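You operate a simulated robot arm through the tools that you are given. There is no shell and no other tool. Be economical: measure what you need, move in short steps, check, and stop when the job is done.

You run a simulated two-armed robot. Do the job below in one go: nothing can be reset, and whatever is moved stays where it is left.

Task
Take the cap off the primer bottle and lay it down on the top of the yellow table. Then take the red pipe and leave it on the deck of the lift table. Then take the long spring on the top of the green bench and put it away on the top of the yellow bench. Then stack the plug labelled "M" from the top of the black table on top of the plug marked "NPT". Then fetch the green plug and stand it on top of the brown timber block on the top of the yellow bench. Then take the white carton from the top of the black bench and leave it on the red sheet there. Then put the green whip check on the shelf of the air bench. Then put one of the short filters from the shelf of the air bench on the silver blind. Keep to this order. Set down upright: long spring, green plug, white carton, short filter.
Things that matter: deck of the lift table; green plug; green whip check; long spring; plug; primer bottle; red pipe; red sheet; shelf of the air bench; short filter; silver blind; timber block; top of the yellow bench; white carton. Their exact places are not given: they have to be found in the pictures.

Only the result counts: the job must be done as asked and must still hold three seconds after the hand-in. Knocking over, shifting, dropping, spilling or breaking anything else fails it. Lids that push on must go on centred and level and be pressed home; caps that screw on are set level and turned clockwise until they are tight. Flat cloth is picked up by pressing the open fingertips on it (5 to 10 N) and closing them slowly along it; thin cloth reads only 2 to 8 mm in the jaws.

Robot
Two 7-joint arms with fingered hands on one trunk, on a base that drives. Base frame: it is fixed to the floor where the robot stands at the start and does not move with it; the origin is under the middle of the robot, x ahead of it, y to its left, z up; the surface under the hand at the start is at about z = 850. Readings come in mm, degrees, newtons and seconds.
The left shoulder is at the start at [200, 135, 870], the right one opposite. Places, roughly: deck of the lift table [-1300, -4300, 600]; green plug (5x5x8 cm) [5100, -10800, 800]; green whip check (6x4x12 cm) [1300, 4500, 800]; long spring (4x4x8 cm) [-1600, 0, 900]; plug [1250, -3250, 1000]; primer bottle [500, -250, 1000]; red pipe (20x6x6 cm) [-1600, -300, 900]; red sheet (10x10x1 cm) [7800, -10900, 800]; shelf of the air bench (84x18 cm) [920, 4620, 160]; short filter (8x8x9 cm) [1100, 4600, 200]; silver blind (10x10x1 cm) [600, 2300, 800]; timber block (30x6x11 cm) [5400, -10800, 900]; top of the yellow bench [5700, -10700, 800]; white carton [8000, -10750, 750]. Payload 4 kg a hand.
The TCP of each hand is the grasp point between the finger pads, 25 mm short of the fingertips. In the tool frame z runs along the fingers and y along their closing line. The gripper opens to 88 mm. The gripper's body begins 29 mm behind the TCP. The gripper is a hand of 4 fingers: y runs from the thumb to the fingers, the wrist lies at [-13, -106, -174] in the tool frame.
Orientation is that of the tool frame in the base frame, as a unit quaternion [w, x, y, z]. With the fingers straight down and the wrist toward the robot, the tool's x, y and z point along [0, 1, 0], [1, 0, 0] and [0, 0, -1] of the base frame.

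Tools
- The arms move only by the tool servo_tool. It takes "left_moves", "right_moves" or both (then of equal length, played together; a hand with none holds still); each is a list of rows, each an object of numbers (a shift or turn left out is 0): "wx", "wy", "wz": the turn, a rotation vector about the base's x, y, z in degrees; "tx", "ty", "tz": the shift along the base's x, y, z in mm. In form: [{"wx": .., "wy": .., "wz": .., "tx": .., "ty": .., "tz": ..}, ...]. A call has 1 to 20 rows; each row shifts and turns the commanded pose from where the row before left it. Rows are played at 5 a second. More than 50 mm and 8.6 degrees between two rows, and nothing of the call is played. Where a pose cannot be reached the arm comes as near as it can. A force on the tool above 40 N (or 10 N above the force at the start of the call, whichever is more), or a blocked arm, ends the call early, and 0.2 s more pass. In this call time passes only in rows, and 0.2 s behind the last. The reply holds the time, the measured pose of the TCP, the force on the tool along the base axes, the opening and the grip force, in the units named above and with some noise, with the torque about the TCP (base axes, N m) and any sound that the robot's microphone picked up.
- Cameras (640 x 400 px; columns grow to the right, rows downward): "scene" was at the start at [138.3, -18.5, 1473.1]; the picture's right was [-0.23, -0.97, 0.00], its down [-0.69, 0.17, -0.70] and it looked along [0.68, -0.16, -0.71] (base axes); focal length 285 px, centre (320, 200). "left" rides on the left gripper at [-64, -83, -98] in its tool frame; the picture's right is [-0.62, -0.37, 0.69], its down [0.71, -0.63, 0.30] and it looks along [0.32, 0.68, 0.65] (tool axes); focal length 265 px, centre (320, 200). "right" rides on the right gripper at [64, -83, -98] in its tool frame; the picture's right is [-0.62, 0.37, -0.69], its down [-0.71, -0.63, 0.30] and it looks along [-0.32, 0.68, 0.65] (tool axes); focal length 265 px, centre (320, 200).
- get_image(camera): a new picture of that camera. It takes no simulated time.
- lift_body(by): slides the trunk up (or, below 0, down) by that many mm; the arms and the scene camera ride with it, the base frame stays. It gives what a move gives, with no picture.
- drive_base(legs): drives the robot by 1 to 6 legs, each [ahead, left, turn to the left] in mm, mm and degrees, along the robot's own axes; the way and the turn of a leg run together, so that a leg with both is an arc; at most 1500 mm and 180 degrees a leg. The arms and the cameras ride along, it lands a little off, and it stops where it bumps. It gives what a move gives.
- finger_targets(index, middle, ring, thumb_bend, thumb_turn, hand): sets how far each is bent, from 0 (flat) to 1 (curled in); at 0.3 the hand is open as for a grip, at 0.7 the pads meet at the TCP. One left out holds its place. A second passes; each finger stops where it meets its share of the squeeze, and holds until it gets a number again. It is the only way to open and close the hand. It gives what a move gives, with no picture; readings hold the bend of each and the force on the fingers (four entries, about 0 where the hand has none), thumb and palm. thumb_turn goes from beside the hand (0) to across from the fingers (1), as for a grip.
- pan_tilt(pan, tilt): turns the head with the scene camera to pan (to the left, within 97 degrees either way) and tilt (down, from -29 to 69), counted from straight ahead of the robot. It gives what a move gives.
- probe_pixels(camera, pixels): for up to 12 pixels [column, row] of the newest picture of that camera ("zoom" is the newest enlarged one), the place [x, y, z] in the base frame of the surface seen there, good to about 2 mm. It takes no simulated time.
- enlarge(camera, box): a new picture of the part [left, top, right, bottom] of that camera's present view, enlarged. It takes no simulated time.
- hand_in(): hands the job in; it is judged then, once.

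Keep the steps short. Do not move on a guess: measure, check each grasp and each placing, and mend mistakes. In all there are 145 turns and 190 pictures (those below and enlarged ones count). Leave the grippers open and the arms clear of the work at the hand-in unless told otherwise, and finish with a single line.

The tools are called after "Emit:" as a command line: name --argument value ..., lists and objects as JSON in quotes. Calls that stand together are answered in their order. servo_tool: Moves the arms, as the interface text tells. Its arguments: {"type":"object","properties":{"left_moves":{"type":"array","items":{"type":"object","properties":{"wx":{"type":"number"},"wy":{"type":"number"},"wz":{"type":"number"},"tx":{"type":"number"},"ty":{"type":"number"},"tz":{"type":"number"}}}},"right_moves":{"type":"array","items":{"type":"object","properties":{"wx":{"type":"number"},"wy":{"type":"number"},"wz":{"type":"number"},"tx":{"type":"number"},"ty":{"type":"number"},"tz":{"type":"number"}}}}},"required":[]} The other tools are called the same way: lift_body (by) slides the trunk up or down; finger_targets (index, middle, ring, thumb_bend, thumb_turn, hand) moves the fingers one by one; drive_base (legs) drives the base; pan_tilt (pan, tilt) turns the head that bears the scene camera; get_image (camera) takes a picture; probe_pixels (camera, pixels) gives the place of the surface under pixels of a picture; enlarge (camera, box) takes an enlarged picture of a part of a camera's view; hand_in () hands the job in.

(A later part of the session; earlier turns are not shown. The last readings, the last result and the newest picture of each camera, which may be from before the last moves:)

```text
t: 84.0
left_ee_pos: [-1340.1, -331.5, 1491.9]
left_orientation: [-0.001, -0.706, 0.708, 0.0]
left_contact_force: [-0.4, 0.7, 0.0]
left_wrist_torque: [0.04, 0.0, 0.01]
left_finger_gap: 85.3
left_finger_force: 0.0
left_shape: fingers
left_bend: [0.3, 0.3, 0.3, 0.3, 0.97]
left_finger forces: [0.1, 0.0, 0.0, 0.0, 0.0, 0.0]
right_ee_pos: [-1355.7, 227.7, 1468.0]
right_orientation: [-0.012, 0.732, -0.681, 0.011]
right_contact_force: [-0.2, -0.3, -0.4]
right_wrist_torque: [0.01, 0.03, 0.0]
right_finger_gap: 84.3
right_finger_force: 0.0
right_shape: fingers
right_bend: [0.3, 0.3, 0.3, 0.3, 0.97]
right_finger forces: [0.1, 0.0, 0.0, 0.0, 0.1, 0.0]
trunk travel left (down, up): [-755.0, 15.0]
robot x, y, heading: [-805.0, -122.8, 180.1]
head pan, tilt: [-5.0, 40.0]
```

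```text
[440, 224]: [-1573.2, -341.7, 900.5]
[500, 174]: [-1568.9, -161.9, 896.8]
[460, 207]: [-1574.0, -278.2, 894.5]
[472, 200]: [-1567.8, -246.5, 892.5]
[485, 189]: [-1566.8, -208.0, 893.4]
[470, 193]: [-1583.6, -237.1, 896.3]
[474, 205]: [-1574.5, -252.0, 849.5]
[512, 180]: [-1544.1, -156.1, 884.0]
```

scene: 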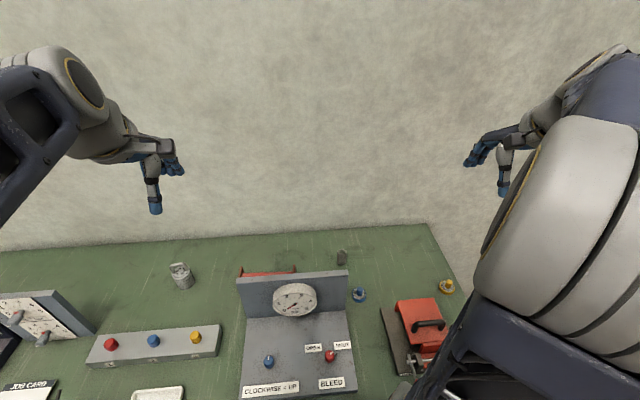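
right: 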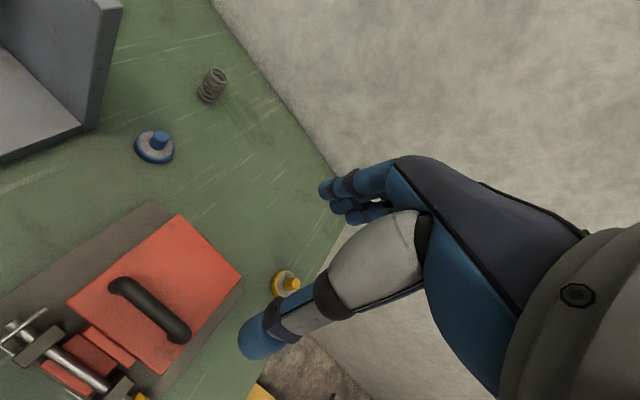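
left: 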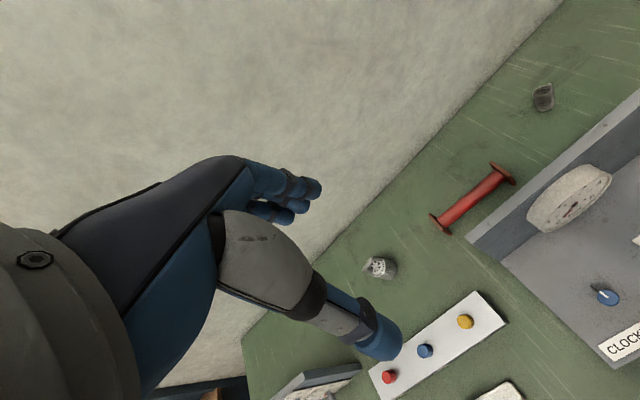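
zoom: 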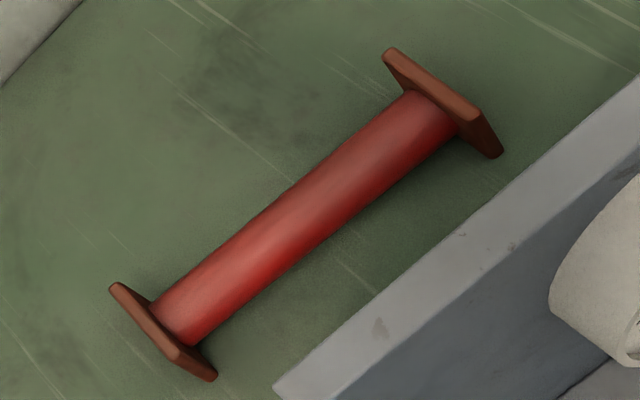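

Tube axis is x≈-1580, z≈880, about 34 mm thick, middle y≈-247. I move the left hand above it in smaller rows, tilting 18°.

Emit:
servo_tool --left_moves '[{"tx": -30, "ty": 10.5, "tz": -24, "wy": -2.25}, {"tx": -30, "ty": 10.5, "tz": -24, "wy": -2.25}, {"tx": -30, "ty": 10.5, "tz": -24, "wy": -2.25}, {"tx": -30, "ty": 10.5, "tz": -24, "wy": -2.25}, {"tx": -30, "ty": 10.5, "tz": -24, "wy": -2.25}, {"tx": -30, "ty": 10.5, "tz": -24, "wy": -2.25}, {"tx": -30, "ty": 10.5, "tz": -24, "wy": -2.25}, {"tx": -30, "ty": 10.5, "tz": -24, "wy": -2.25}, {"tz": -40}, {"tz": -40}, {"tz": -40}, {}]'

Emit:
finger_targets --hand "left" --index 0.4 --middle 0.4 --ring 0.4 --thumb_bend 0.35

Emit:
get_image --camera "scene"

Emit:
get_image --camera "left"

```text
t: 86.6
left_ee_pos: [-1577.7, -249.8, 1179.0]
left_orientation: [0.11, -0.698, 0.699, -0.11]
left_contact_force: [-1.4, -0.5, -0.3]
left_wrist_torque: [0.04, 0.02, 0.0]
left_finger_gap: 85.1
left_finger_force: 0.0
left_shape: fingers
left_bend: [0.3, 0.3, 0.3, 0.3, 0.97]
left_finger forces: [0.1, 0.0, 0.0, 0.1, 0.0, 0.0]
right_ee_pos: [-1357.3, 228.0, 1468.1]
right_orientation: [-0.012, 0.732, -0.681, 0.012]
right_contact_force: [0.1, -1.2, -0.5]
right_wrist_torque: [0.02, 0.05, 0.0]
right_finger_gap: 84.6
right_finger_force: 0.0
right_shape: fingers
right_bend: [0.3, 0.3, 0.3, 0.3, 0.97]
right_finger forces: [0.0, 0.0, 0.0, 0.0, 0.0, 0.1]
trunk travel left (down, up): [-755.0, 15.0]
robot x, y, heading: [-804.9, -124.1, 179.7]
head pan, tilt: [-5.0, 40.0]
```

```text
t: 87.6
left_ee_pos: [-1577.8, -250.3, 1180.2]
left_orientation: [0.111, -0.697, 0.7, -0.11]
left_contact_force: [-0.1, -0.3, 0.2]
left_wrist_torque: [0.04, 0.03, 0.02]
left_finger_gap: 69.6
left_finger_force: 0.1
left_shape: fingers
left_bend: [0.4, 0.4, 0.4, 0.35, 0.98]
left_finger forces: [0.0, 0.0, 0.1, 0.0, 0.0, 0.0]
right_ee_pos: [-1356.2, 228.4, 1469.2]
right_orientation: [-0.012, 0.732, -0.681, 0.012]
right_contact_force: [-0.4, 0.3, -0.8]
right_wrist_torque: [-0.01, 0.0, 0.03]
right_finger_gap: 84.5
right_finger_force: 0.1
right_shape: fingers
right_bend: [0.3, 0.3, 0.3, 0.3, 0.97]
right_finger forces: [0.1, 0.0, 0.1, 0.0, 0.0, 0.0]
trunk travel left (down, up): [-755.0, 15.0]
robot x, y, heading: [-805.3, -128.5, 179.9]
head pan, tilt: [-5.0, 40.0]
```

```text
133 pictures are left
```

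scene: 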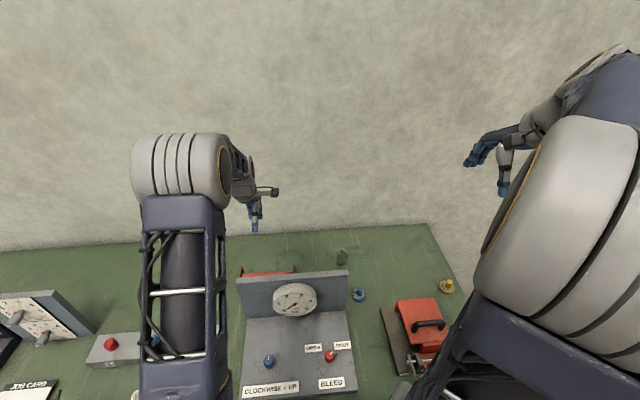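

```text
132 pictures are left
```

left: 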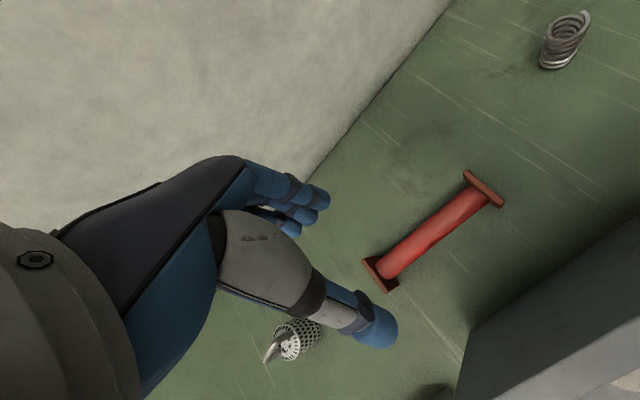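

The path down is clear behind the plate. I lower toward the pipe and check on the way.

Emit:
servo_tool --left_moves '[{"tz": -40, "ty": 2, "tx": -1}, {"tz": -40}, {"tz": -40}, {"tz": -40}, {"tz": -40}, {"tz": -30}, {}]'

Emit:
get_image --camera "scene"

Emit:
get_image --camera "left"

```text
t: 89.2
left_ee_pos: [-1579.5, -247.2, 948.1]
left_orientation: [0.111, -0.698, 0.699, -0.11]
left_contact_force: [-1.2, 0.0, 0.2]
left_wrist_torque: [0.01, 0.02, 0.0]
left_finger_gap: 69.3
left_finger_force: 0.2
left_shape: fingers
left_bend: [0.4, 0.4, 0.4, 0.35, 0.98]
left_finger forces: [0.0, 0.0, 0.0, 0.0, 0.1, 0.0]
right_ee_pos: [-1356.3, 228.0, 1466.9]
right_orientation: [-0.012, 0.733, -0.68, 0.011]
right_contact_force: [0.0, -0.4, 0.2]
right_wrist_torque: [-0.01, 0.01, -0.02]
right_finger_gap: 84.4
right_finger_force: 0.0
right_shape: fingers
right_bend: [0.3, 0.3, 0.3, 0.3, 0.97]
right_finger forces: [0.0, 0.0, 0.0, 0.1, 0.1, 0.0]
trunk travel left (down, up): [-755.0, 15.0]
robot x, y, heading: [-809.6, -122.9, 179.6]
head pan, tilt: [-5.0, 40.0]
```

```text
131 pictures are left
```

scene: 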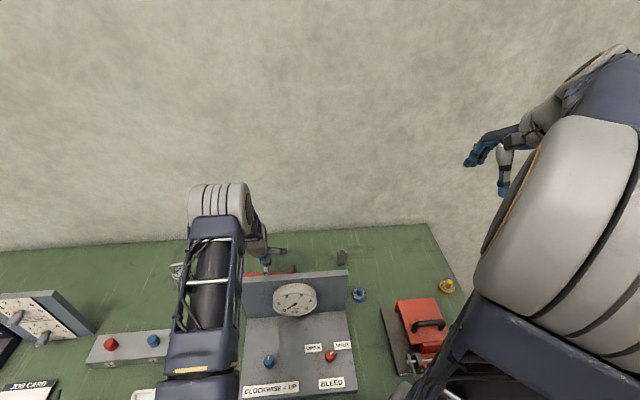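

```text
130 pictures are left
```

left: 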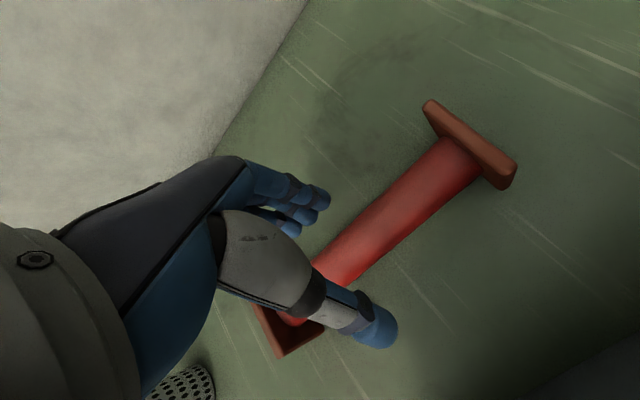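

Good line-up. I go down the last 57 mm in small steps.

Emit:
servo_tool --left_moves '[{"tz": -20}, {"tz": -15}, {"tz": -10}, {"tz": -7}, {"tz": -5}, {}]'

Emit:
get_image --camera "left"

```text
t: 90.6
left_ee_pos: [-1581.6, -247.3, 892.9]
left_orientation: [0.111, -0.697, 0.7, -0.11]
left_contact_force: [-0.4, -0.4, 0.3]
left_wrist_torque: [0.04, 0.0, 0.03]
left_finger_gap: 69.3
left_finger_force: 0.1
left_shape: fingers
left_bend: [0.4, 0.4, 0.4, 0.35, 0.98]
left_finger forces: [0.1, 0.0, 0.0, 0.1, 0.0, 0.0]
right_ee_pos: [-1356.1, 228.0, 1467.8]
right_orientation: [-0.013, 0.732, -0.681, 0.012]
right_contact_force: [-0.2, 0.5, 0.6]
right_wrist_torque: [-0.04, -0.01, 0.02]
right_finger_gap: 84.3
right_finger_force: 0.0
right_shape: fingers
right_bend: [0.3, 0.3, 0.3, 0.3, 0.97]
right_finger forces: [0.1, 0.0, 0.0, 0.1, 0.0, 0.0]
trunk travel left (down, up): [-755.0, 15.0]
robot x, y, heading: [-806.7, -126.5, 179.4]
head pan, tilt: [-5.0, 40.0]
```

```text
129 pictures are left
```

left: 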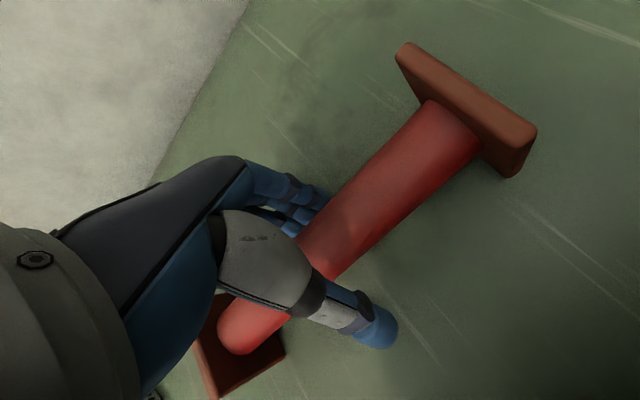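

The tube is between thumb and fingers. I close, then lift 30 mm.

Emit:
servo_tool --left_moves '[{"tz": -4}, {}]'

Emit:
finger_targets --hand "left" --index 0.75 --middle 0.75 --ring 0.75 --thumb_bend 0.75

Emit:
servo_tool --left_moves '[{"tz": 5}, {"tz": 10}, {"tz": 15}, {}]'

Emit:
get_image --camera "left"

```text
t: 91.2
left_ee_pos: [-1582.3, -248.5, 888.8]
left_orientation: [0.11, -0.697, 0.7, -0.11]
left_contact_force: [-0.5, 0.2, 3.4]
left_wrist_torque: [-0.02, 0.11, -0.02]
left_finger_gap: 69.6
left_finger_force: 1.0
left_shape: fingers
left_bend: [0.4, 0.4, 0.4, 0.35, 0.98]
left_finger forces: [0.1, 2.7, 0.0, 0.0, 0.0, 0.0]
right_ee_pos: [-1356.3, 228.5, 1468.7]
right_orientation: [-0.012, 0.732, -0.681, 0.011]
right_contact_force: [0.0, -0.1, -0.4]
right_wrist_torque: [0.0, -0.01, 0.04]
right_finger_gap: 84.3
right_finger_force: 0.1
right_shape: fingers
right_bend: [0.3, 0.3, 0.3, 0.3, 0.97]
right_finger forces: [0.0, 0.0, 0.1, 0.1, 0.0, 0.1]
trunk travel left (down, up): [-755.0, 15.0]
robot x, y, heading: [-808.9, -129.5, 179.5]
head pan, tilt: [-5.0, 40.0]
```

```text
t: 92.2
left_ee_pos: [-1581.3, -247.4, 887.7]
left_orientation: [0.111, -0.697, 0.7, -0.11]
left_contact_force: [-0.3, 0.5, -6.4]
left_wrist_torque: [0.11, 0.04, -0.03]
left_finger_gap: 21.3
left_finger_force: 21.6
left_shape: fingers
left_bend: [0.73, 0.72, 0.72, 0.56, 0.99]
left_finger forces: [8.5, 7.1, 8.2, 0.0, 19.6, 0.1]
right_ee_pos: [-1356.4, 227.1, 1468.9]
right_orientation: [-0.012, 0.733, -0.681, 0.01]
right_contact_force: [0.3, 0.0, 0.3]
right_wrist_torque: [-0.01, 0.02, 0.0]
right_finger_gap: 84.5
right_finger_force: 0.0
right_shape: fingers
right_bend: [0.3, 0.3, 0.3, 0.3, 0.97]
right_finger forces: [0.0, 0.0, 0.0, 0.1, 0.1, 0.0]
trunk travel left (down, up): [-755.0, 15.0]
robot x, y, heading: [-803.9, -127.6, 179.8]
head pan, tilt: [-5.0, 40.0]
```

```text
t: 93.2
left_ee_pos: [-1581.6, -247.1, 917.4]
left_orientation: [0.111, -0.698, 0.699, -0.109]
left_contact_force: [-0.3, -0.2, -8.5]
left_wrist_torque: [0.03, 0.08, -0.01]
left_finger_gap: 21.3
left_finger_force: 20.7
left_shape: fingers
left_bend: [0.73, 0.73, 0.73, 0.56, 0.98]
left_finger forces: [8.9, 7.0, 7.6, 0.0, 18.8, 0.0]
right_ee_pos: [-1355.8, 227.4, 1467.7]
right_orientation: [-0.012, 0.732, -0.681, 0.011]
right_contact_force: [-0.3, -0.5, 0.2]
right_wrist_torque: [-0.01, -0.01, -0.01]
right_finger_gap: 84.7
right_finger_force: 0.1
right_shape: fingers
right_bend: [0.3, 0.3, 0.3, 0.3, 0.97]
right_finger forces: [0.0, 0.1, 0.1, 0.1, 0.0, 0.0]
trunk travel left (down, up): [-755.0, 15.0]
robot x, y, heading: [-808.0, -125.9, 179.8]
head pan, tilt: [-5.0, 40.0]
```

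```text
128 pictures are left
```

left: 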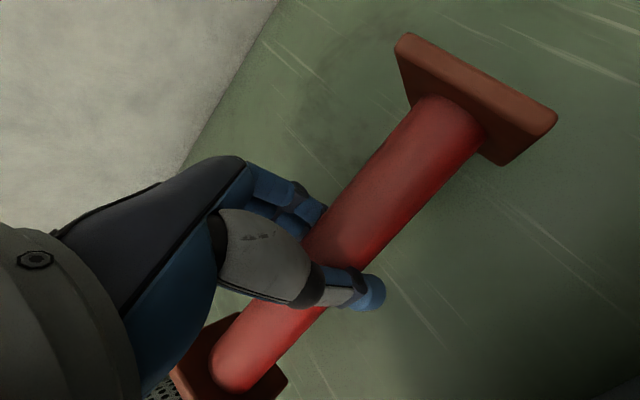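

Held securely (about 0.87 kg). I lift it straight up past the plate and draw back, undoing the tilt.

Emit:
servo_tool --left_moves '[{"tz": 40}, {"tz": 40}, {"tz": 40}, {"tz": 40}, {"tz": 40}, {"tz": 40}, {"tz": 40}, {"tz": 40}, {"tx": 40, "wy": 2}, {"tx": 40, "wy": 2}, {"tx": 40, "wy": 2}, {"tx": 40, "wy": 2}, {"tx": 40, "wy": 2}, {"wy": 2}, {"wy": 2}, {"wy": 2}, {"wy": 2}, {}]'

Emit:
get_image --camera "left"

Emit:
pan_tilt --pan 90 --tilt 18

Emit:
get_image --camera "scene"

```text
t: 97.0
left_ee_pos: [-1381.0, -246.1, 1237.4]
left_orientation: [-0.001, -0.706, 0.708, 0.0]
left_contact_force: [0.2, 0.5, -7.5]
left_wrist_torque: [-0.05, 0.05, 0.01]
left_finger_gap: 21.7
left_finger_force: 20.8
left_shape: fingers
left_bend: [0.73, 0.73, 0.73, 0.57, 0.98]
left_finger forces: [8.5, 6.6, 6.9, 0.0, 19.5, 0.1]
right_ee_pos: [-1356.4, 228.5, 1469.0]
right_orientation: [-0.012, 0.732, -0.681, 0.011]
right_contact_force: [-0.2, 0.2, 0.1]
right_wrist_torque: [0.0, 0.0, -0.01]
right_finger_gap: 84.3
right_finger_force: 0.1
right_shape: fingers
right_bend: [0.3, 0.3, 0.3, 0.3, 0.97]
right_finger forces: [0.1, 0.1, 0.0, 0.0, 0.0, 0.0]
trunk travel left (down, up): [-755.0, 15.0]
robot x, y, heading: [-803.8, -122.0, 179.8]
head pan, tilt: [-5.0, 40.0]
```

```text
127 pictures are left
```

left: 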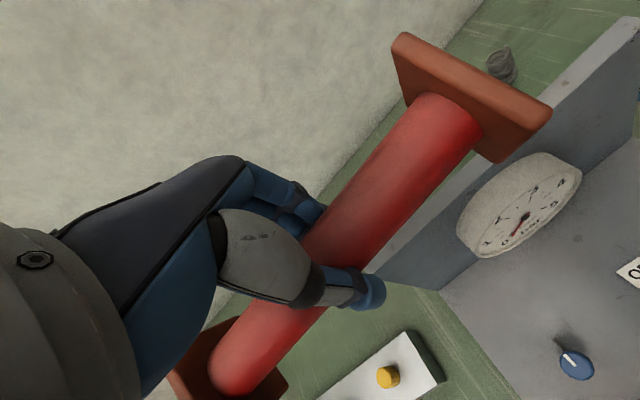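

```text
t: 98.7
left_ee_pos: [-1381.1, -245.3, 1236.5]
left_orientation: [0.0, -0.706, 0.708, 0.0]
left_contact_force: [-0.2, -0.6, -7.6]
left_wrist_torque: [-0.01, 0.02, 0.02]
left_finger_gap: 21.3
left_finger_force: 21.1
left_shape: fingers
left_bend: [0.73, 0.73, 0.73, 0.57, 0.98]
left_finger forces: [8.6, 6.6, 7.0, 0.0, 19.6, 0.0]
right_ee_pos: [-1356.2, 227.7, 1469.2]
right_orientation: [-0.012, 0.732, -0.681, 0.012]
right_contact_force: [-0.4, 0.5, 0.2]
right_wrist_torque: [-0.01, -0.01, 0.01]
right_finger_gap: 84.5
right_finger_force: 0.1
right_shape: fingers
right_bend: [0.3, 0.3, 0.3, 0.3, 0.97]
right_finger forces: [0.1, 0.1, 0.1, 0.0, 0.1, 0.2]
trunk travel left (down, up): [-755.0, 15.0]
robot x, y, heading: [-807.3, -125.9, 179.7]
head pan, tilt: [90.0, 18.0]
```

```text
126 pictures are left
```

scene: 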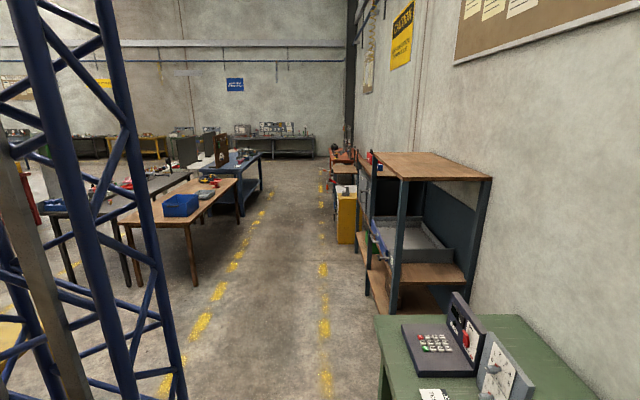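

Pipe is secure. I back off, turn to face along the aisle (-y) and drive about 3.4 m, then look for the lift table.

Emit:
drive_base --legs '[[-320, 0, 0], [0, 0, 90], [1500, 0, 0], [1500, 0, 0], [300, 0, 0]]'

Emit:
pan_tilt --pan -35 --tilt 30

Emit:
get_image --camera "scene"

```text
t: 120.4
left_ee_pos: [-347.8, -3989.2, 1238.5]
left_orientation: [0.0, 1.0, -0.009, 0.0]
left_contact_force: [-1.0, 0.7, -7.7]
left_wrist_torque: [-0.05, 0.01, -0.04]
left_finger_gap: 21.0
left_finger_force: 20.0
left_shape: fingers
left_bend: [0.73, 0.73, 0.73, 0.57, 0.98]
left_finger forces: [8.1, 6.5, 6.6, 0.0, 18.7, 0.1]
right_ee_pos: [-822.1, -3956.5, 1467.9]
right_orientation: [-0.017, 0.999, 0.03, -0.001]
right_contact_force: [-0.1, 0.3, 0.4]
right_wrist_torque: [0.01, -0.02, 0.03]
right_finger_gap: 84.4
right_finger_force: 0.0
right_shape: fingers
right_bend: [0.3, 0.3, 0.3, 0.3, 0.97]
right_finger forces: [0.1, 0.0, 0.0, 0.0, 0.0, 0.0]
trunk travel left (down, up): [-755.0, 15.0]
robot x, y, heading: [-461.9, -3413.3, -90.9]
head pan, tilt: [90.0, 18.0]
```

```text
t: 122.4
left_ee_pos: [-348.4, -3988.8, 1238.6]
left_orientation: [-0.001, 1.0, -0.009, 0.0]
left_contact_force: [0.4, 0.5, -7.2]
left_wrist_torque: [-0.08, -0.01, 0.01]
left_finger_gap: 21.3
left_finger_force: 20.0
left_shape: fingers
left_bend: [0.73, 0.73, 0.73, 0.57, 0.98]
left_finger forces: [8.1, 6.5, 6.7, 0.0, 18.6, 0.1]
right_ee_pos: [-821.6, -3957.6, 1469.7]
right_orientation: [-0.017, 0.999, 0.03, -0.002]
right_contact_force: [0.3, 0.0, -1.1]
right_wrist_torque: [0.0, 0.0, 0.01]
right_finger_gap: 84.5
right_finger_force: 0.1
right_shape: fingers
right_bend: [0.3, 0.3, 0.3, 0.3, 0.97]
right_finger forces: [0.0, 0.1, 0.0, 0.0, 0.1, 0.0]
trunk travel left (down, up): [-755.0, 15.0]
robot x, y, heading: [-462.2, -3413.4, -90.9]
head pan, tilt: [-35.0, 30.0]
```

```text
125 pictures are left
```

scene: 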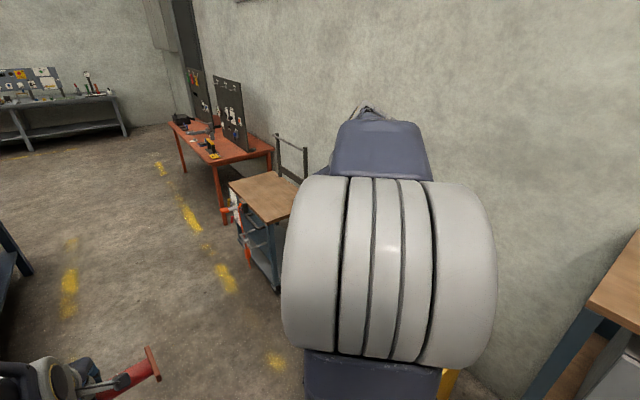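

The right arm hides the lift table. I go on 770 mm, turn right to face it and look.

Emit:
drive_base --legs '[[770, 0, 0], [0, 0, -89.1]]'

Emit:
pan_tilt --pan 0 --tilt 50

Emit:
get_image --camera "scene"

Emit:
get_image --camera "right"

```text
t: 130.4
left_ee_pos: [-1049.0, -4292.2, 1238.6]
left_orientation: [0.0, -0.699, 0.715, 0.0]
left_contact_force: [0.3, -0.3, -6.9]
left_wrist_torque: [0.03, 0.06, -0.01]
left_finger_gap: 20.8
left_finger_force: 18.5
left_shape: fingers
left_bend: [0.73, 0.73, 0.73, 0.57, 0.98]
left_finger forces: [7.7, 6.1, 6.4, 0.2, 17.6, 0.0]
right_ee_pos: [-1013.1, -3818.7, 1467.7]
right_orientation: [-0.012, 0.724, -0.689, 0.011]
right_contact_force: [1.1, 0.4, -0.8]
right_wrist_torque: [-0.01, -0.01, 0.04]
right_finger_gap: 84.0
right_finger_force: 0.1
right_shape: fingers
right_bend: [0.3, 0.3, 0.3, 0.3, 0.97]
right_finger forces: [0.1, 0.1, 0.1, 0.0, 0.1, 0.0]
trunk travel left (down, up): [-755.0, 15.0]
robot x, y, heading: [-474.2, -4183.1, 178.6]
head pan, tilt: [-35.0, 30.0]
```

```text
t: 131.4
left_ee_pos: [-1048.8, -4293.1, 1238.1]
left_orientation: [0.0, -0.698, 0.716, -0.001]
left_contact_force: [0.3, 0.7, -6.9]
left_wrist_torque: [-0.03, 0.08, -0.01]
left_finger_gap: 21.1
left_finger_force: 18.5
left_shape: fingers
left_bend: [0.73, 0.73, 0.73, 0.57, 0.98]
left_finger forces: [7.8, 6.2, 6.4, 0.0, 17.6, 0.0]
right_ee_pos: [-1013.2, -3818.9, 1469.0]
right_orientation: [-0.012, 0.724, -0.689, 0.011]
right_contact_force: [0.0, 0.3, -0.4]
right_wrist_torque: [0.0, 0.03, 0.01]
right_finger_gap: 84.5
right_finger_force: 0.1
right_shape: fingers
right_bend: [0.3, 0.3, 0.3, 0.3, 0.97]
right_finger forces: [0.0, 0.1, 0.0, 0.0, 0.0, 0.0]
trunk travel left (down, up): [-755.0, 15.0]
robot x, y, heading: [-474.0, -4185.4, 178.5]
head pan, tilt: [0.0, 50.0]
```

```text
124 pictures are left
```

scene: 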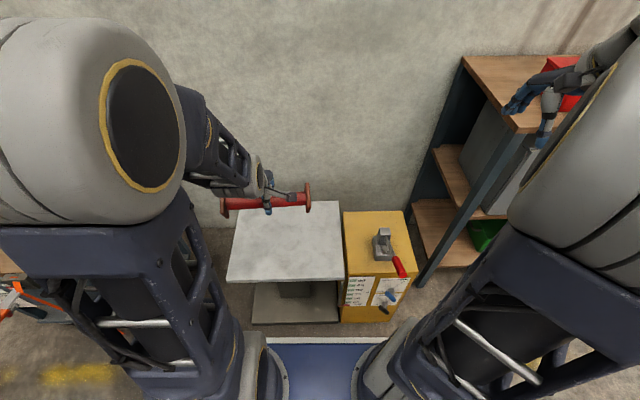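

```text
123 pictures are left
```

right: 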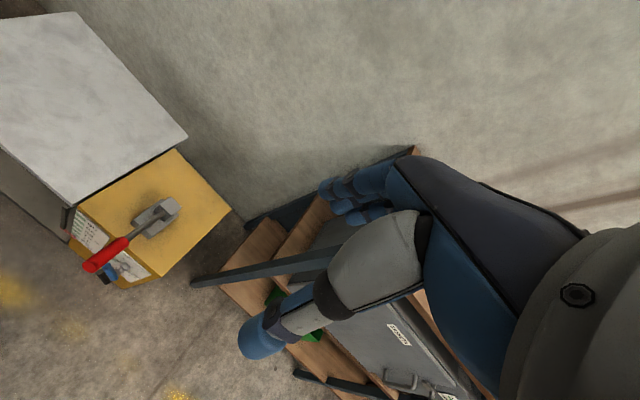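

The grey deck lies at (285,245) beside the yellow pump box. I measure it.

Emit:
probe_pixels --camera "scene" --pixels '[[245, 210], [335, 205], [340, 275], [230, 275], [285, 245], [345, 260], [380, 210], [295, 315]]'

```text
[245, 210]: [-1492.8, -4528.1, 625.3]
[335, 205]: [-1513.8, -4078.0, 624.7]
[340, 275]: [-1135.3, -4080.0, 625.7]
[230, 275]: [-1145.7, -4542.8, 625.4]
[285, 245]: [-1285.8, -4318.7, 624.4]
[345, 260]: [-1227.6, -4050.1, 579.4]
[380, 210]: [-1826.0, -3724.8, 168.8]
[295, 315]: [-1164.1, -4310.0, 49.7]
```

Deck top z is 625, x -1510 to -1135, y -4540 to -4080. I check the shelf unit at the right before lowering the trunk.

Emit:
probe_pixels --camera "scene" --pixels '[[465, 60], [515, 125], [525, 128], [415, 285], [490, 200]]'

Emit:
probe_pixels --camera "right" --pixels '[[195, 283], [415, 150], [380, 330]]'

```text
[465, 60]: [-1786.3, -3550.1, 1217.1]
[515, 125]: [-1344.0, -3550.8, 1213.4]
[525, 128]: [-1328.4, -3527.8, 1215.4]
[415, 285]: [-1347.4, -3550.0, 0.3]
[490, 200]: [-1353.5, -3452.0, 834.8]
```

```text
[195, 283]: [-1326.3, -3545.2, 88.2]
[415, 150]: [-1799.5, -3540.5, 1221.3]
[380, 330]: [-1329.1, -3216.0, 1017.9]
```

Clear. I bring the pipe over the deck centre, then lower the trunk by 480.

Emit:
servo_tool --left_moves '[{"tx": -44, "ty": -3}, {"tx": -44, "ty": -3}, {"tx": -44, "ty": -3}, {"tx": -44, "ty": -3}, {"tx": -44, "ty": -3}, {"tx": -42, "ty": -3}, {}]'

Emit:
lift_body --by -480

Emit:
get_image --camera "scene"

Emit:
get_image --camera "left"

```text
t: 133.0
left_ee_pos: [-1308.4, -4307.7, 1237.4]
left_orientation: [0.001, -0.698, 0.716, 0.0]
left_contact_force: [-0.4, 0.3, -7.5]
left_wrist_torque: [0.02, 0.05, 0.0]
left_finger_gap: 20.6
left_finger_force: 19.7
left_shape: fingers
left_bend: [0.73, 0.73, 0.73, 0.57, 0.98]
left_finger forces: [8.4, 6.3, 6.3, 0.0, 18.2, 0.0]
right_ee_pos: [-1015.4, -3817.8, 1469.6]
right_orientation: [-0.011, 0.725, -0.689, 0.011]
right_contact_force: [-0.2, -0.2, -0.1]
right_wrist_torque: [0.0, 0.0, 0.0]
right_finger_gap: 84.5
right_finger_force: 0.0
right_shape: fingers
right_bend: [0.3, 0.3, 0.3, 0.3, 0.97]
right_finger forces: [0.0, 0.0, 0.0, 0.0, 0.0, 0.1]
trunk travel left (down, up): [-755.0, 15.0]
robot x, y, heading: [-472.7, -4182.5, 178.8]
head pan, tilt: [0.0, 50.0]
```

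```text
refused: -480 is not a number from -400 to 400
```

```text
122 pictures are left
```

scene: 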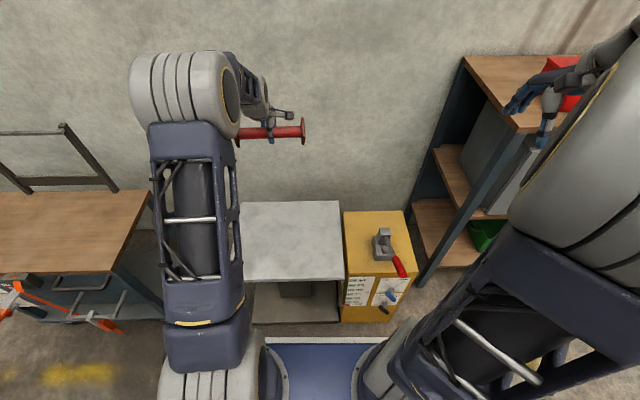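

```text
121 pictures are left
```

left: 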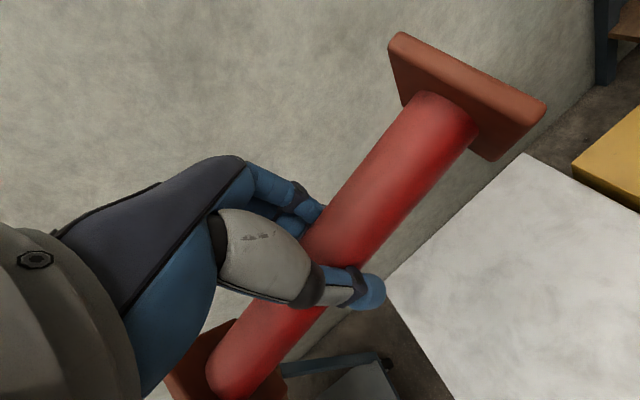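

Emit:
lift_body --by -400

Emit:
get_image --camera "scene"

Emit:
get_image --camera "left"

```text
t: 136.9
left_ee_pos: [-1309.6, -4307.0, 837.6]
left_orientation: [0.0, -0.699, 0.715, -0.001]
left_contact_force: [0.5, 0.5, -6.9]
left_wrist_torque: [-0.01, 0.08, -0.02]
left_finger_gap: 20.7
left_finger_force: 20.0
left_shape: fingers
left_bend: [0.73, 0.73, 0.73, 0.57, 0.98]
left_finger forces: [8.3, 6.2, 6.3, 0.0, 18.1, 0.1]
right_ee_pos: [-1014.6, -3818.4, 1068.7]
right_orientation: [-0.012, 0.724, -0.689, 0.012]
right_contact_force: [0.0, -0.2, -0.2]
right_wrist_torque: [-0.03, 0.01, -0.03]
right_finger_gap: 84.5
right_finger_force: 0.0
right_shape: fingers
right_bend: [0.3, 0.3, 0.3, 0.3, 0.97]
right_finger forces: [0.0, 0.1, 0.1, 0.1, 0.0, 0.1]
trunk travel left (down, up): [-355.0, 415.0]
robot x, y, heading: [-474.1, -4185.8, 178.6]
head pan, tilt: [0.0, 50.0]
```

```text
120 pictures are left
```

scene: 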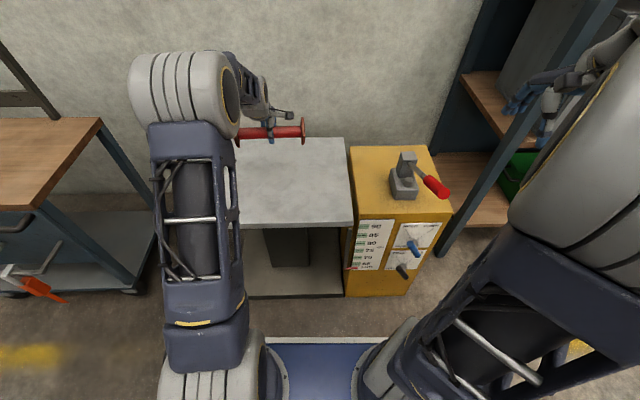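

```text
119 pictures are left
```

left: 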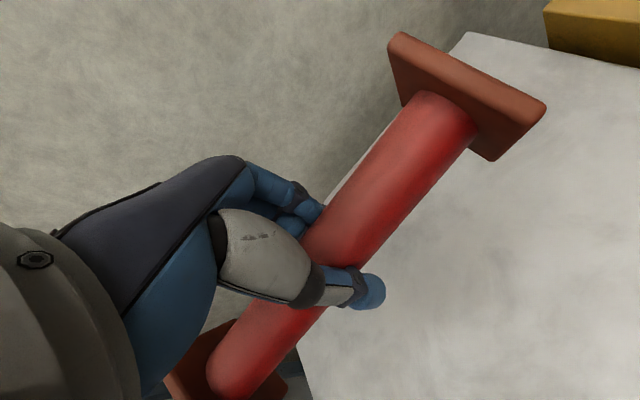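

I re-tilt the hand by 18° so the square flanges come down flat, and lower to just above the deck.

Emit:
servo_tool --left_moves '[{"tz": -20, "wy": -3}, {"tz": -25, "wy": -3}, {"tz": -25, "wy": -3}, {"tz": -25, "wy": -3}, {"tz": -25, "wy": -3}, {"tz": -25, "wy": -3}, {"tz": -16}, {"tz": -6}, {}]'

Emit:
servo_tool --left_moves '[{"tz": -2}, {"tz": -1.5}, {"tz": -1.5}, {"tz": -1}, {}]'

Emit:
get_image --camera "left"

```text
t: 138.9
left_ee_pos: [-1309.8, -4307.2, 671.5]
left_orientation: [0.111, -0.69, 0.707, -0.109]
left_contact_force: [-0.2, -0.2, -7.8]
left_wrist_torque: [-0.01, 0.06, -0.01]
left_finger_gap: 20.2
left_finger_force: 19.7
left_shape: fingers
left_bend: [0.73, 0.73, 0.73, 0.57, 0.98]
left_finger forces: [8.8, 6.5, 6.5, 0.0, 17.3, 0.1]
right_ee_pos: [-1015.1, -3818.3, 1067.9]
right_orientation: [-0.012, 0.725, -0.689, 0.012]
right_contact_force: [0.1, -1.1, 0.3]
right_wrist_torque: [0.0, -0.01, 0.03]
right_finger_gap: 84.5
right_finger_force: 0.0
right_shape: fingers
right_bend: [0.3, 0.3, 0.3, 0.3, 0.97]
right_finger forces: [0.1, 0.1, 0.0, 0.0, 0.1, 0.0]
trunk travel left (down, up): [-355.0, 415.0]
robot x, y, heading: [-472.3, -4181.6, 178.7]
head pan, tilt: [0.0, 50.0]
```

```text
t: 140.1
left_ee_pos: [-1308.3, -4307.7, 665.8]
left_orientation: [0.113, -0.69, 0.707, -0.11]
left_contact_force: [-0.1, -0.5, -5.7]
left_wrist_torque: [0.14, -0.02, 0.01]
left_finger_gap: 20.2
left_finger_force: 20.2
left_shape: fingers
left_bend: [0.73, 0.73, 0.73, 0.57, 0.98]
left_finger forces: [7.3, 6.9, 7.7, 0.1, 17.9, 0.0]
right_ee_pos: [-1014.7, -3819.2, 1068.0]
right_orientation: [-0.012, 0.725, -0.688, 0.011]
right_contact_force: [-0.3, -0.4, 0.3]
right_wrist_torque: [-0.04, 0.03, -0.02]
right_finger_gap: 84.2
right_finger_force: 0.0
right_shape: fingers
right_bend: [0.3, 0.3, 0.3, 0.3, 0.97]
right_finger forces: [0.0, 0.1, 0.0, 0.1, 0.0, 0.0]
trunk travel left (down, up): [-355.0, 415.0]
robot x, y, heading: [-472.1, -4180.6, 179.0]
head pan, tilt: [0.0, 50.0]
```

```text
118 pictures are left
```

left: 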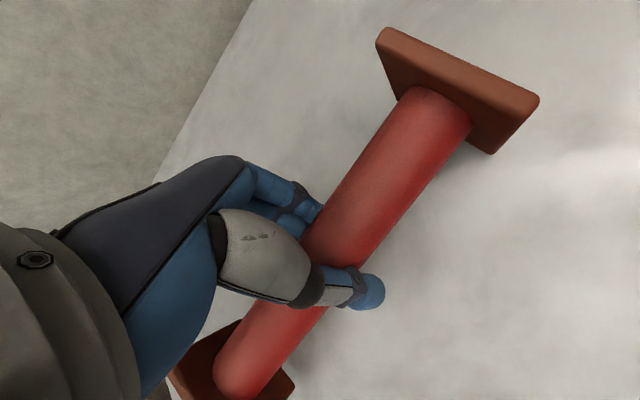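

One end touches. I lower 2.5 mm more, then open only a little wider than the pipe and go straight up.

Emit:
servo_tool --left_moves '[{"tz": -1}, {"tz": -1}, {"tz": -1}, {}]'

Emit:
finger_targets --hand "left" --index 0.42 --middle 0.42 --ring 0.42 --thumb_bend 0.32

Emit:
get_image --camera "left"

```text
t: 141.1
left_ee_pos: [-1309.4, -4307.2, 661.9]
left_orientation: [0.113, -0.69, 0.707, -0.11]
left_contact_force: [0.2, -1.0, -4.5]
left_wrist_torque: [0.15, 0.02, -0.03]
left_finger_gap: 20.4
left_finger_force: 20.9
left_shape: fingers
left_bend: [0.73, 0.73, 0.73, 0.57, 0.99]
left_finger forces: [6.7, 7.3, 8.1, 0.0, 18.5, 0.0]
right_ee_pos: [-1013.4, -3819.0, 1067.9]
right_orientation: [-0.013, 0.725, -0.689, 0.011]
right_contact_force: [-0.1, -0.6, 0.1]
right_wrist_torque: [0.01, 0.0, 0.01]
right_finger_gap: 84.5
right_finger_force: 0.0
right_shape: fingers
right_bend: [0.3, 0.3, 0.3, 0.3, 0.97]
right_finger forces: [0.0, 0.0, 0.0, 0.1, 0.1, 0.1]
trunk travel left (down, up): [-355.0, 415.0]
robot x, y, heading: [-473.1, -4183.2, 178.5]
head pan, tilt: [0.0, 50.0]
```

```text
t: 142.1
left_ee_pos: [-1309.1, -4306.8, 662.5]
left_orientation: [0.111, -0.69, 0.707, -0.108]
left_contact_force: [-1.3, 0.7, 5.5]
left_wrist_torque: [-0.04, 0.16, 0.03]
left_finger_gap: 69.6
left_finger_force: 3.5
left_shape: fingers
left_bend: [0.42, 0.43, 0.42, 0.32, 0.98]
left_finger forces: [0.0, 5.9, 0.0, 0.0, 0.1, 0.0]
right_ee_pos: [-1015.3, -3818.3, 1068.0]
right_orientation: [-0.012, 0.725, -0.689, 0.011]
right_contact_force: [-0.6, -0.5, 0.9]
right_wrist_torque: [0.02, 0.01, 0.01]
right_finger_gap: 84.6
right_finger_force: 0.0
right_shape: fingers
right_bend: [0.3, 0.3, 0.3, 0.3, 0.97]
right_finger forces: [0.0, 0.1, 0.1, 0.0, 0.0, 0.1]
trunk travel left (down, up): [-355.0, 415.0]
robot x, y, heading: [-472.9, -4183.4, 178.7]
head pan, tilt: [0.0, 50.0]
```

```text
117 pictures are left
```

left: 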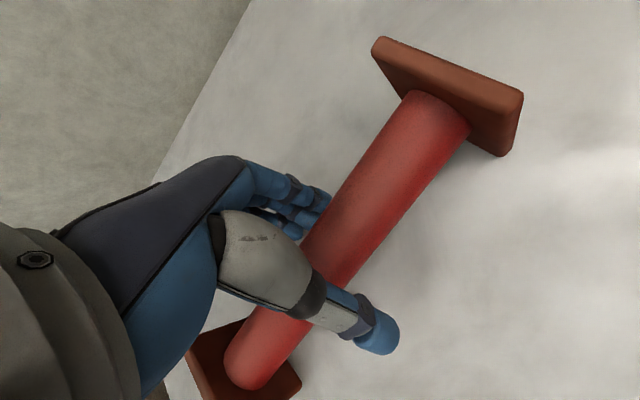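

The pipe rests on the deck. I rise straight up, then draw back and check.

Emit:
servo_tool --left_moves '[{"tz": 10}, {"tz": 25}, {"tz": 40}, {"tz": 40}, {"tz": 40}, {"tz": 40}, {"tz": 40, "wy": 3}, {"tz": 40, "wy": 3}, {"tx": 40, "wy": 3}, {"tx": 40, "wy": 3}, {"tx": 40, "wy": 3}, {"tx": 40, "wy": 3}, {}]'

Emit:
get_image --camera "scene"

Emit:
get_image --camera "left"

```text
t: 144.9
left_ee_pos: [-1149.6, -4307.7, 938.1]
left_orientation: [-0.001, -0.698, 0.716, 0.0]
left_contact_force: [0.3, 0.0, -0.6]
left_wrist_torque: [0.01, -0.01, 0.03]
left_finger_gap: 69.5
left_finger_force: 0.0
left_shape: fingers
left_bend: [0.42, 0.42, 0.42, 0.32, 0.98]
left_finger forces: [0.0, 0.0, 0.0, 0.0, 0.1, 0.1]
right_ee_pos: [-1013.9, -3818.4, 1068.1]
right_orientation: [-0.012, 0.724, -0.689, 0.012]
right_contact_force: [0.1, -0.2, -0.9]
right_wrist_torque: [0.04, 0.02, 0.03]
right_finger_gap: 84.3
right_finger_force: 0.0
right_shape: fingers
right_bend: [0.3, 0.3, 0.3, 0.3, 0.97]
right_finger forces: [0.1, 0.0, 0.0, 0.0, 0.1, 0.0]
trunk travel left (down, up): [-355.0, 415.0]
robot x, y, heading: [-472.7, -4181.6, 178.5]
head pan, tilt: [0.0, 50.0]
```

```text
116 pictures are left
```

scene: 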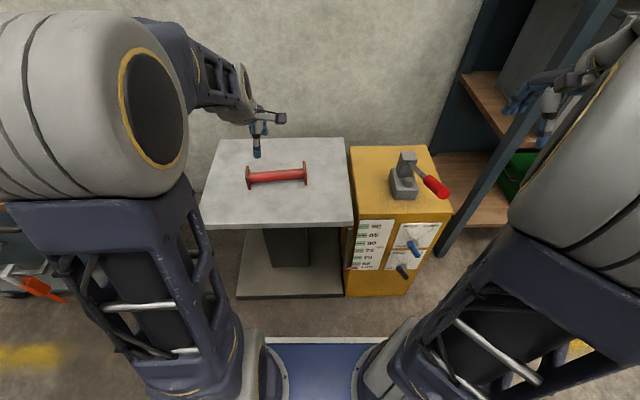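

```text
115 pictures are left
```

left: 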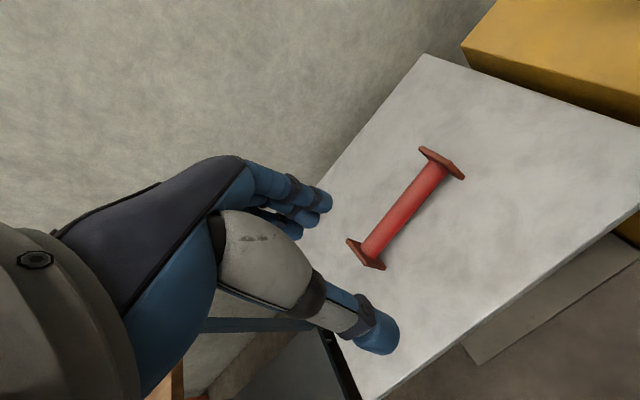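

The pipe is on the deck. I raise the trunk, strafe back along the aisle to the green bench and move in.

Emit:
lift_body --by 400

Emit:
drive_base --legs '[[0, 0, 1.3], [0, -1500, 0], [0, -1500, 0], [0, -1040, 0]]'

Emit:
pan_tilt --pan -5 --tilt 45

Emit:
get_image --camera "scene"

```text
t: 148.7
left_ee_pos: [-1149.4, -4307.0, 1338.6]
left_orientation: [-0.001, -0.698, 0.716, 0.0]
left_contact_force: [0.8, -0.2, -0.4]
left_wrist_torque: [0.02, 0.0, 0.03]
left_finger_gap: 69.5
left_finger_force: 0.0
left_shape: fingers
left_bend: [0.42, 0.42, 0.42, 0.32, 0.98]
left_finger forces: [0.0, 0.0, 0.0, 0.0, 0.1, 0.0]
right_ee_pos: [-1013.1, -3818.7, 1468.4]
right_orientation: [-0.012, 0.725, -0.689, 0.012]
right_contact_force: [0.2, -0.1, -0.3]
right_wrist_torque: [0.04, -0.01, -0.03]
right_finger_gap: 84.4
right_finger_force: 0.0
right_shape: fingers
right_bend: [0.3, 0.3, 0.3, 0.3, 0.97]
right_finger forces: [0.0, 0.1, 0.0, 0.0, 0.0, 0.0]
trunk travel left (down, up): [-755.0, 15.0]
robot x, y, heading: [-470.7, -4182.3, 178.7]
head pan, tilt: [0.0, 50.0]
```

```text
t: 168.2
left_ee_pos: [-1091.2, -309.9, 1338.2]
left_orientation: [0.0, -0.691, 0.723, 0.001]
left_contact_force: [0.7, 0.2, 0.9]
left_wrist_torque: [-0.01, -0.01, -0.02]
left_finger_gap: 69.6
left_finger_force: 0.2
left_shape: fingers
left_bend: [0.42, 0.42, 0.42, 0.32, 0.98]
left_finger forces: [0.0, 0.0, 0.0, 0.0, 0.1, 0.1]
right_ee_pos: [-946.0, 175.1, 1468.0]
right_orientation: [-0.012, 0.718, -0.695, 0.011]
right_contact_force: [0.2, -1.3, 0.1]
right_wrist_torque: [0.0, 0.01, 0.01]
right_finger_gap: 84.4
right_finger_force: 0.1
right_shape: fingers
right_bend: [0.3, 0.3, 0.3, 0.3, 0.97]
right_finger forces: [0.0, 0.0, 0.0, 0.0, 0.1, 0.0]
trunk travel left (down, up): [-755.0, 15.0]
robot x, y, heading: [-415.0, -197.1, 177.4]
head pan, tilt: [0.0, 50.0]
```

```text
t: 168.9
left_ee_pos: [-1091.4, -310.1, 1338.7]
left_orientation: [0.0, -0.691, 0.723, 0.0]
left_contact_force: [0.5, 0.5, 0.6]
left_wrist_torque: [0.04, 0.0, 0.0]
left_finger_gap: 69.3
left_finger_force: 0.1
left_shape: fingers
left_bend: [0.42, 0.42, 0.42, 0.32, 0.98]
left_finger forces: [0.0, 0.0, 0.1, 0.0, 0.0, 0.0]
right_ee_pos: [-946.3, 175.5, 1468.6]
right_orientation: [-0.012, 0.718, -0.696, 0.012]
right_contact_force: [-0.5, -0.2, 0.5]
right_wrist_torque: [0.04, -0.01, 0.02]
right_finger_gap: 84.4
right_finger_force: 0.1
right_shape: fingers
right_bend: [0.3, 0.3, 0.3, 0.3, 0.97]
right_finger forces: [0.0, 0.1, 0.1, 0.0, 0.0, 0.1]
trunk travel left (down, up): [-755.0, 15.0]
robot x, y, heading: [-411.1, -202.7, 177.8]
head pan, tilt: [-5.0, 45.0]
```

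```text
114 pictures are left
```

scene: 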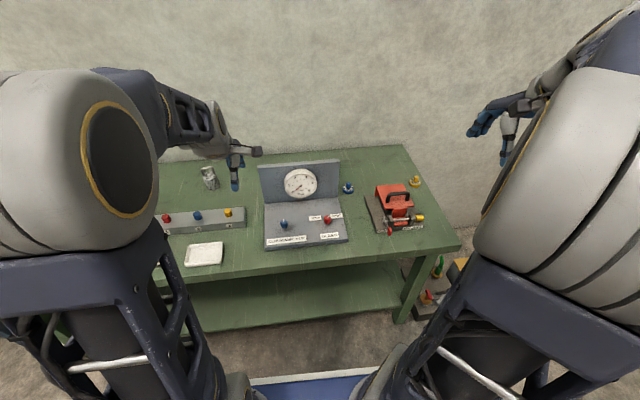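

I move in to about (-807,-150), straighten the heading, and look from above.

Emit:
drive_base --legs '[[0, 0, 2.3], [395, -50, 0]]'

Emit:
get_image --camera "right"

Emit:
get_image --camera "scene"

```text
t: 171.7
left_ee_pos: [-1476.3, -288.1, 1338.3]
left_orientation: [0.001, -0.706, 0.708, 0.0]
left_contact_force: [0.2, 0.3, -0.1]
left_wrist_torque: [0.04, -0.01, 0.03]
left_finger_gap: 69.5
left_finger_force: 0.0
left_shape: fingers
left_bend: [0.42, 0.42, 0.42, 0.32, 0.98]
left_finger forces: [0.0, 0.0, 0.0, 0.0, 0.0, 0.0]
right_ee_pos: [-1352.6, 204.0, 1467.9]
right_orientation: [-0.013, 0.733, -0.68, 0.011]
right_contact_force: [-0.4, -0.5, -0.7]
right_wrist_torque: [0.01, -0.03, -0.01]
right_finger_gap: 84.1
right_finger_force: 0.0
right_shape: fingers
right_bend: [0.3, 0.3, 0.3, 0.3, 0.97]
right_finger forces: [0.0, 0.1, 0.0, 0.0, 0.0, 0.0]
trunk travel left (down, up): [-755.0, 15.0]
robot x, y, heading: [-805.2, -147.8, 179.6]
head pan, tilt: [-5.0, 45.0]
```

```text
113 pictures are left
```

right: 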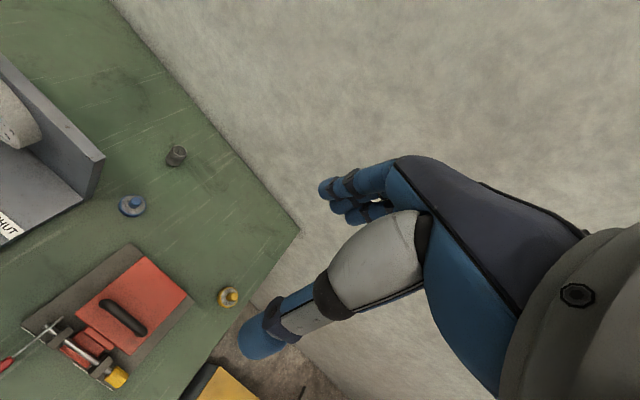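

```text
112 pictures are left
```

scene: 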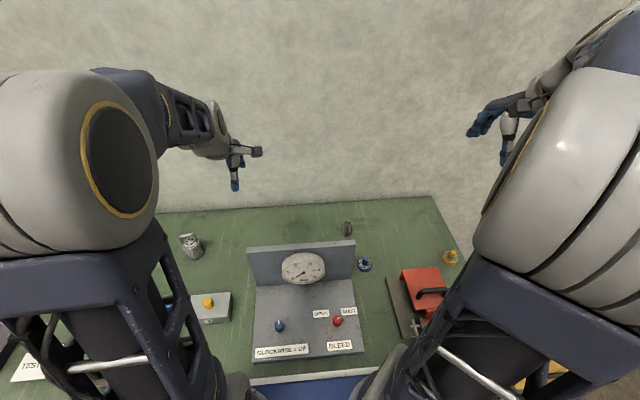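

Emit:
enlarge --camera "right" --box '[130, 120, 226, 190]'

Emit:
probe_pixels --camera "right" --pixels '[[177, 148], [173, 151], [181, 151], [174, 160], [185, 158]]'

Emit:
probe_pixels --camera "scene" --pixels '[[348, 223], [348, 228], [344, 228], [351, 225], [347, 233]]'

```text
5.71 times, centred on (178, 155) of right
```

zoom: 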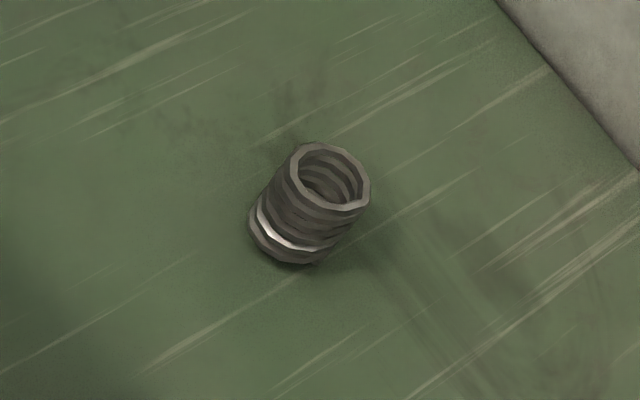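

```text
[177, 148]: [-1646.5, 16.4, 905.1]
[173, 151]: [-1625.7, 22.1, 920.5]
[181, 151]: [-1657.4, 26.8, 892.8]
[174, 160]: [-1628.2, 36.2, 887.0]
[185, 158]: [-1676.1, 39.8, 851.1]
```

```text
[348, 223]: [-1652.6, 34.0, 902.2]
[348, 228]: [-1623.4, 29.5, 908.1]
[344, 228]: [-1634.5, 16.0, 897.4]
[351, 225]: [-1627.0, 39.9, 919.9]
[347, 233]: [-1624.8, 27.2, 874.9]
```

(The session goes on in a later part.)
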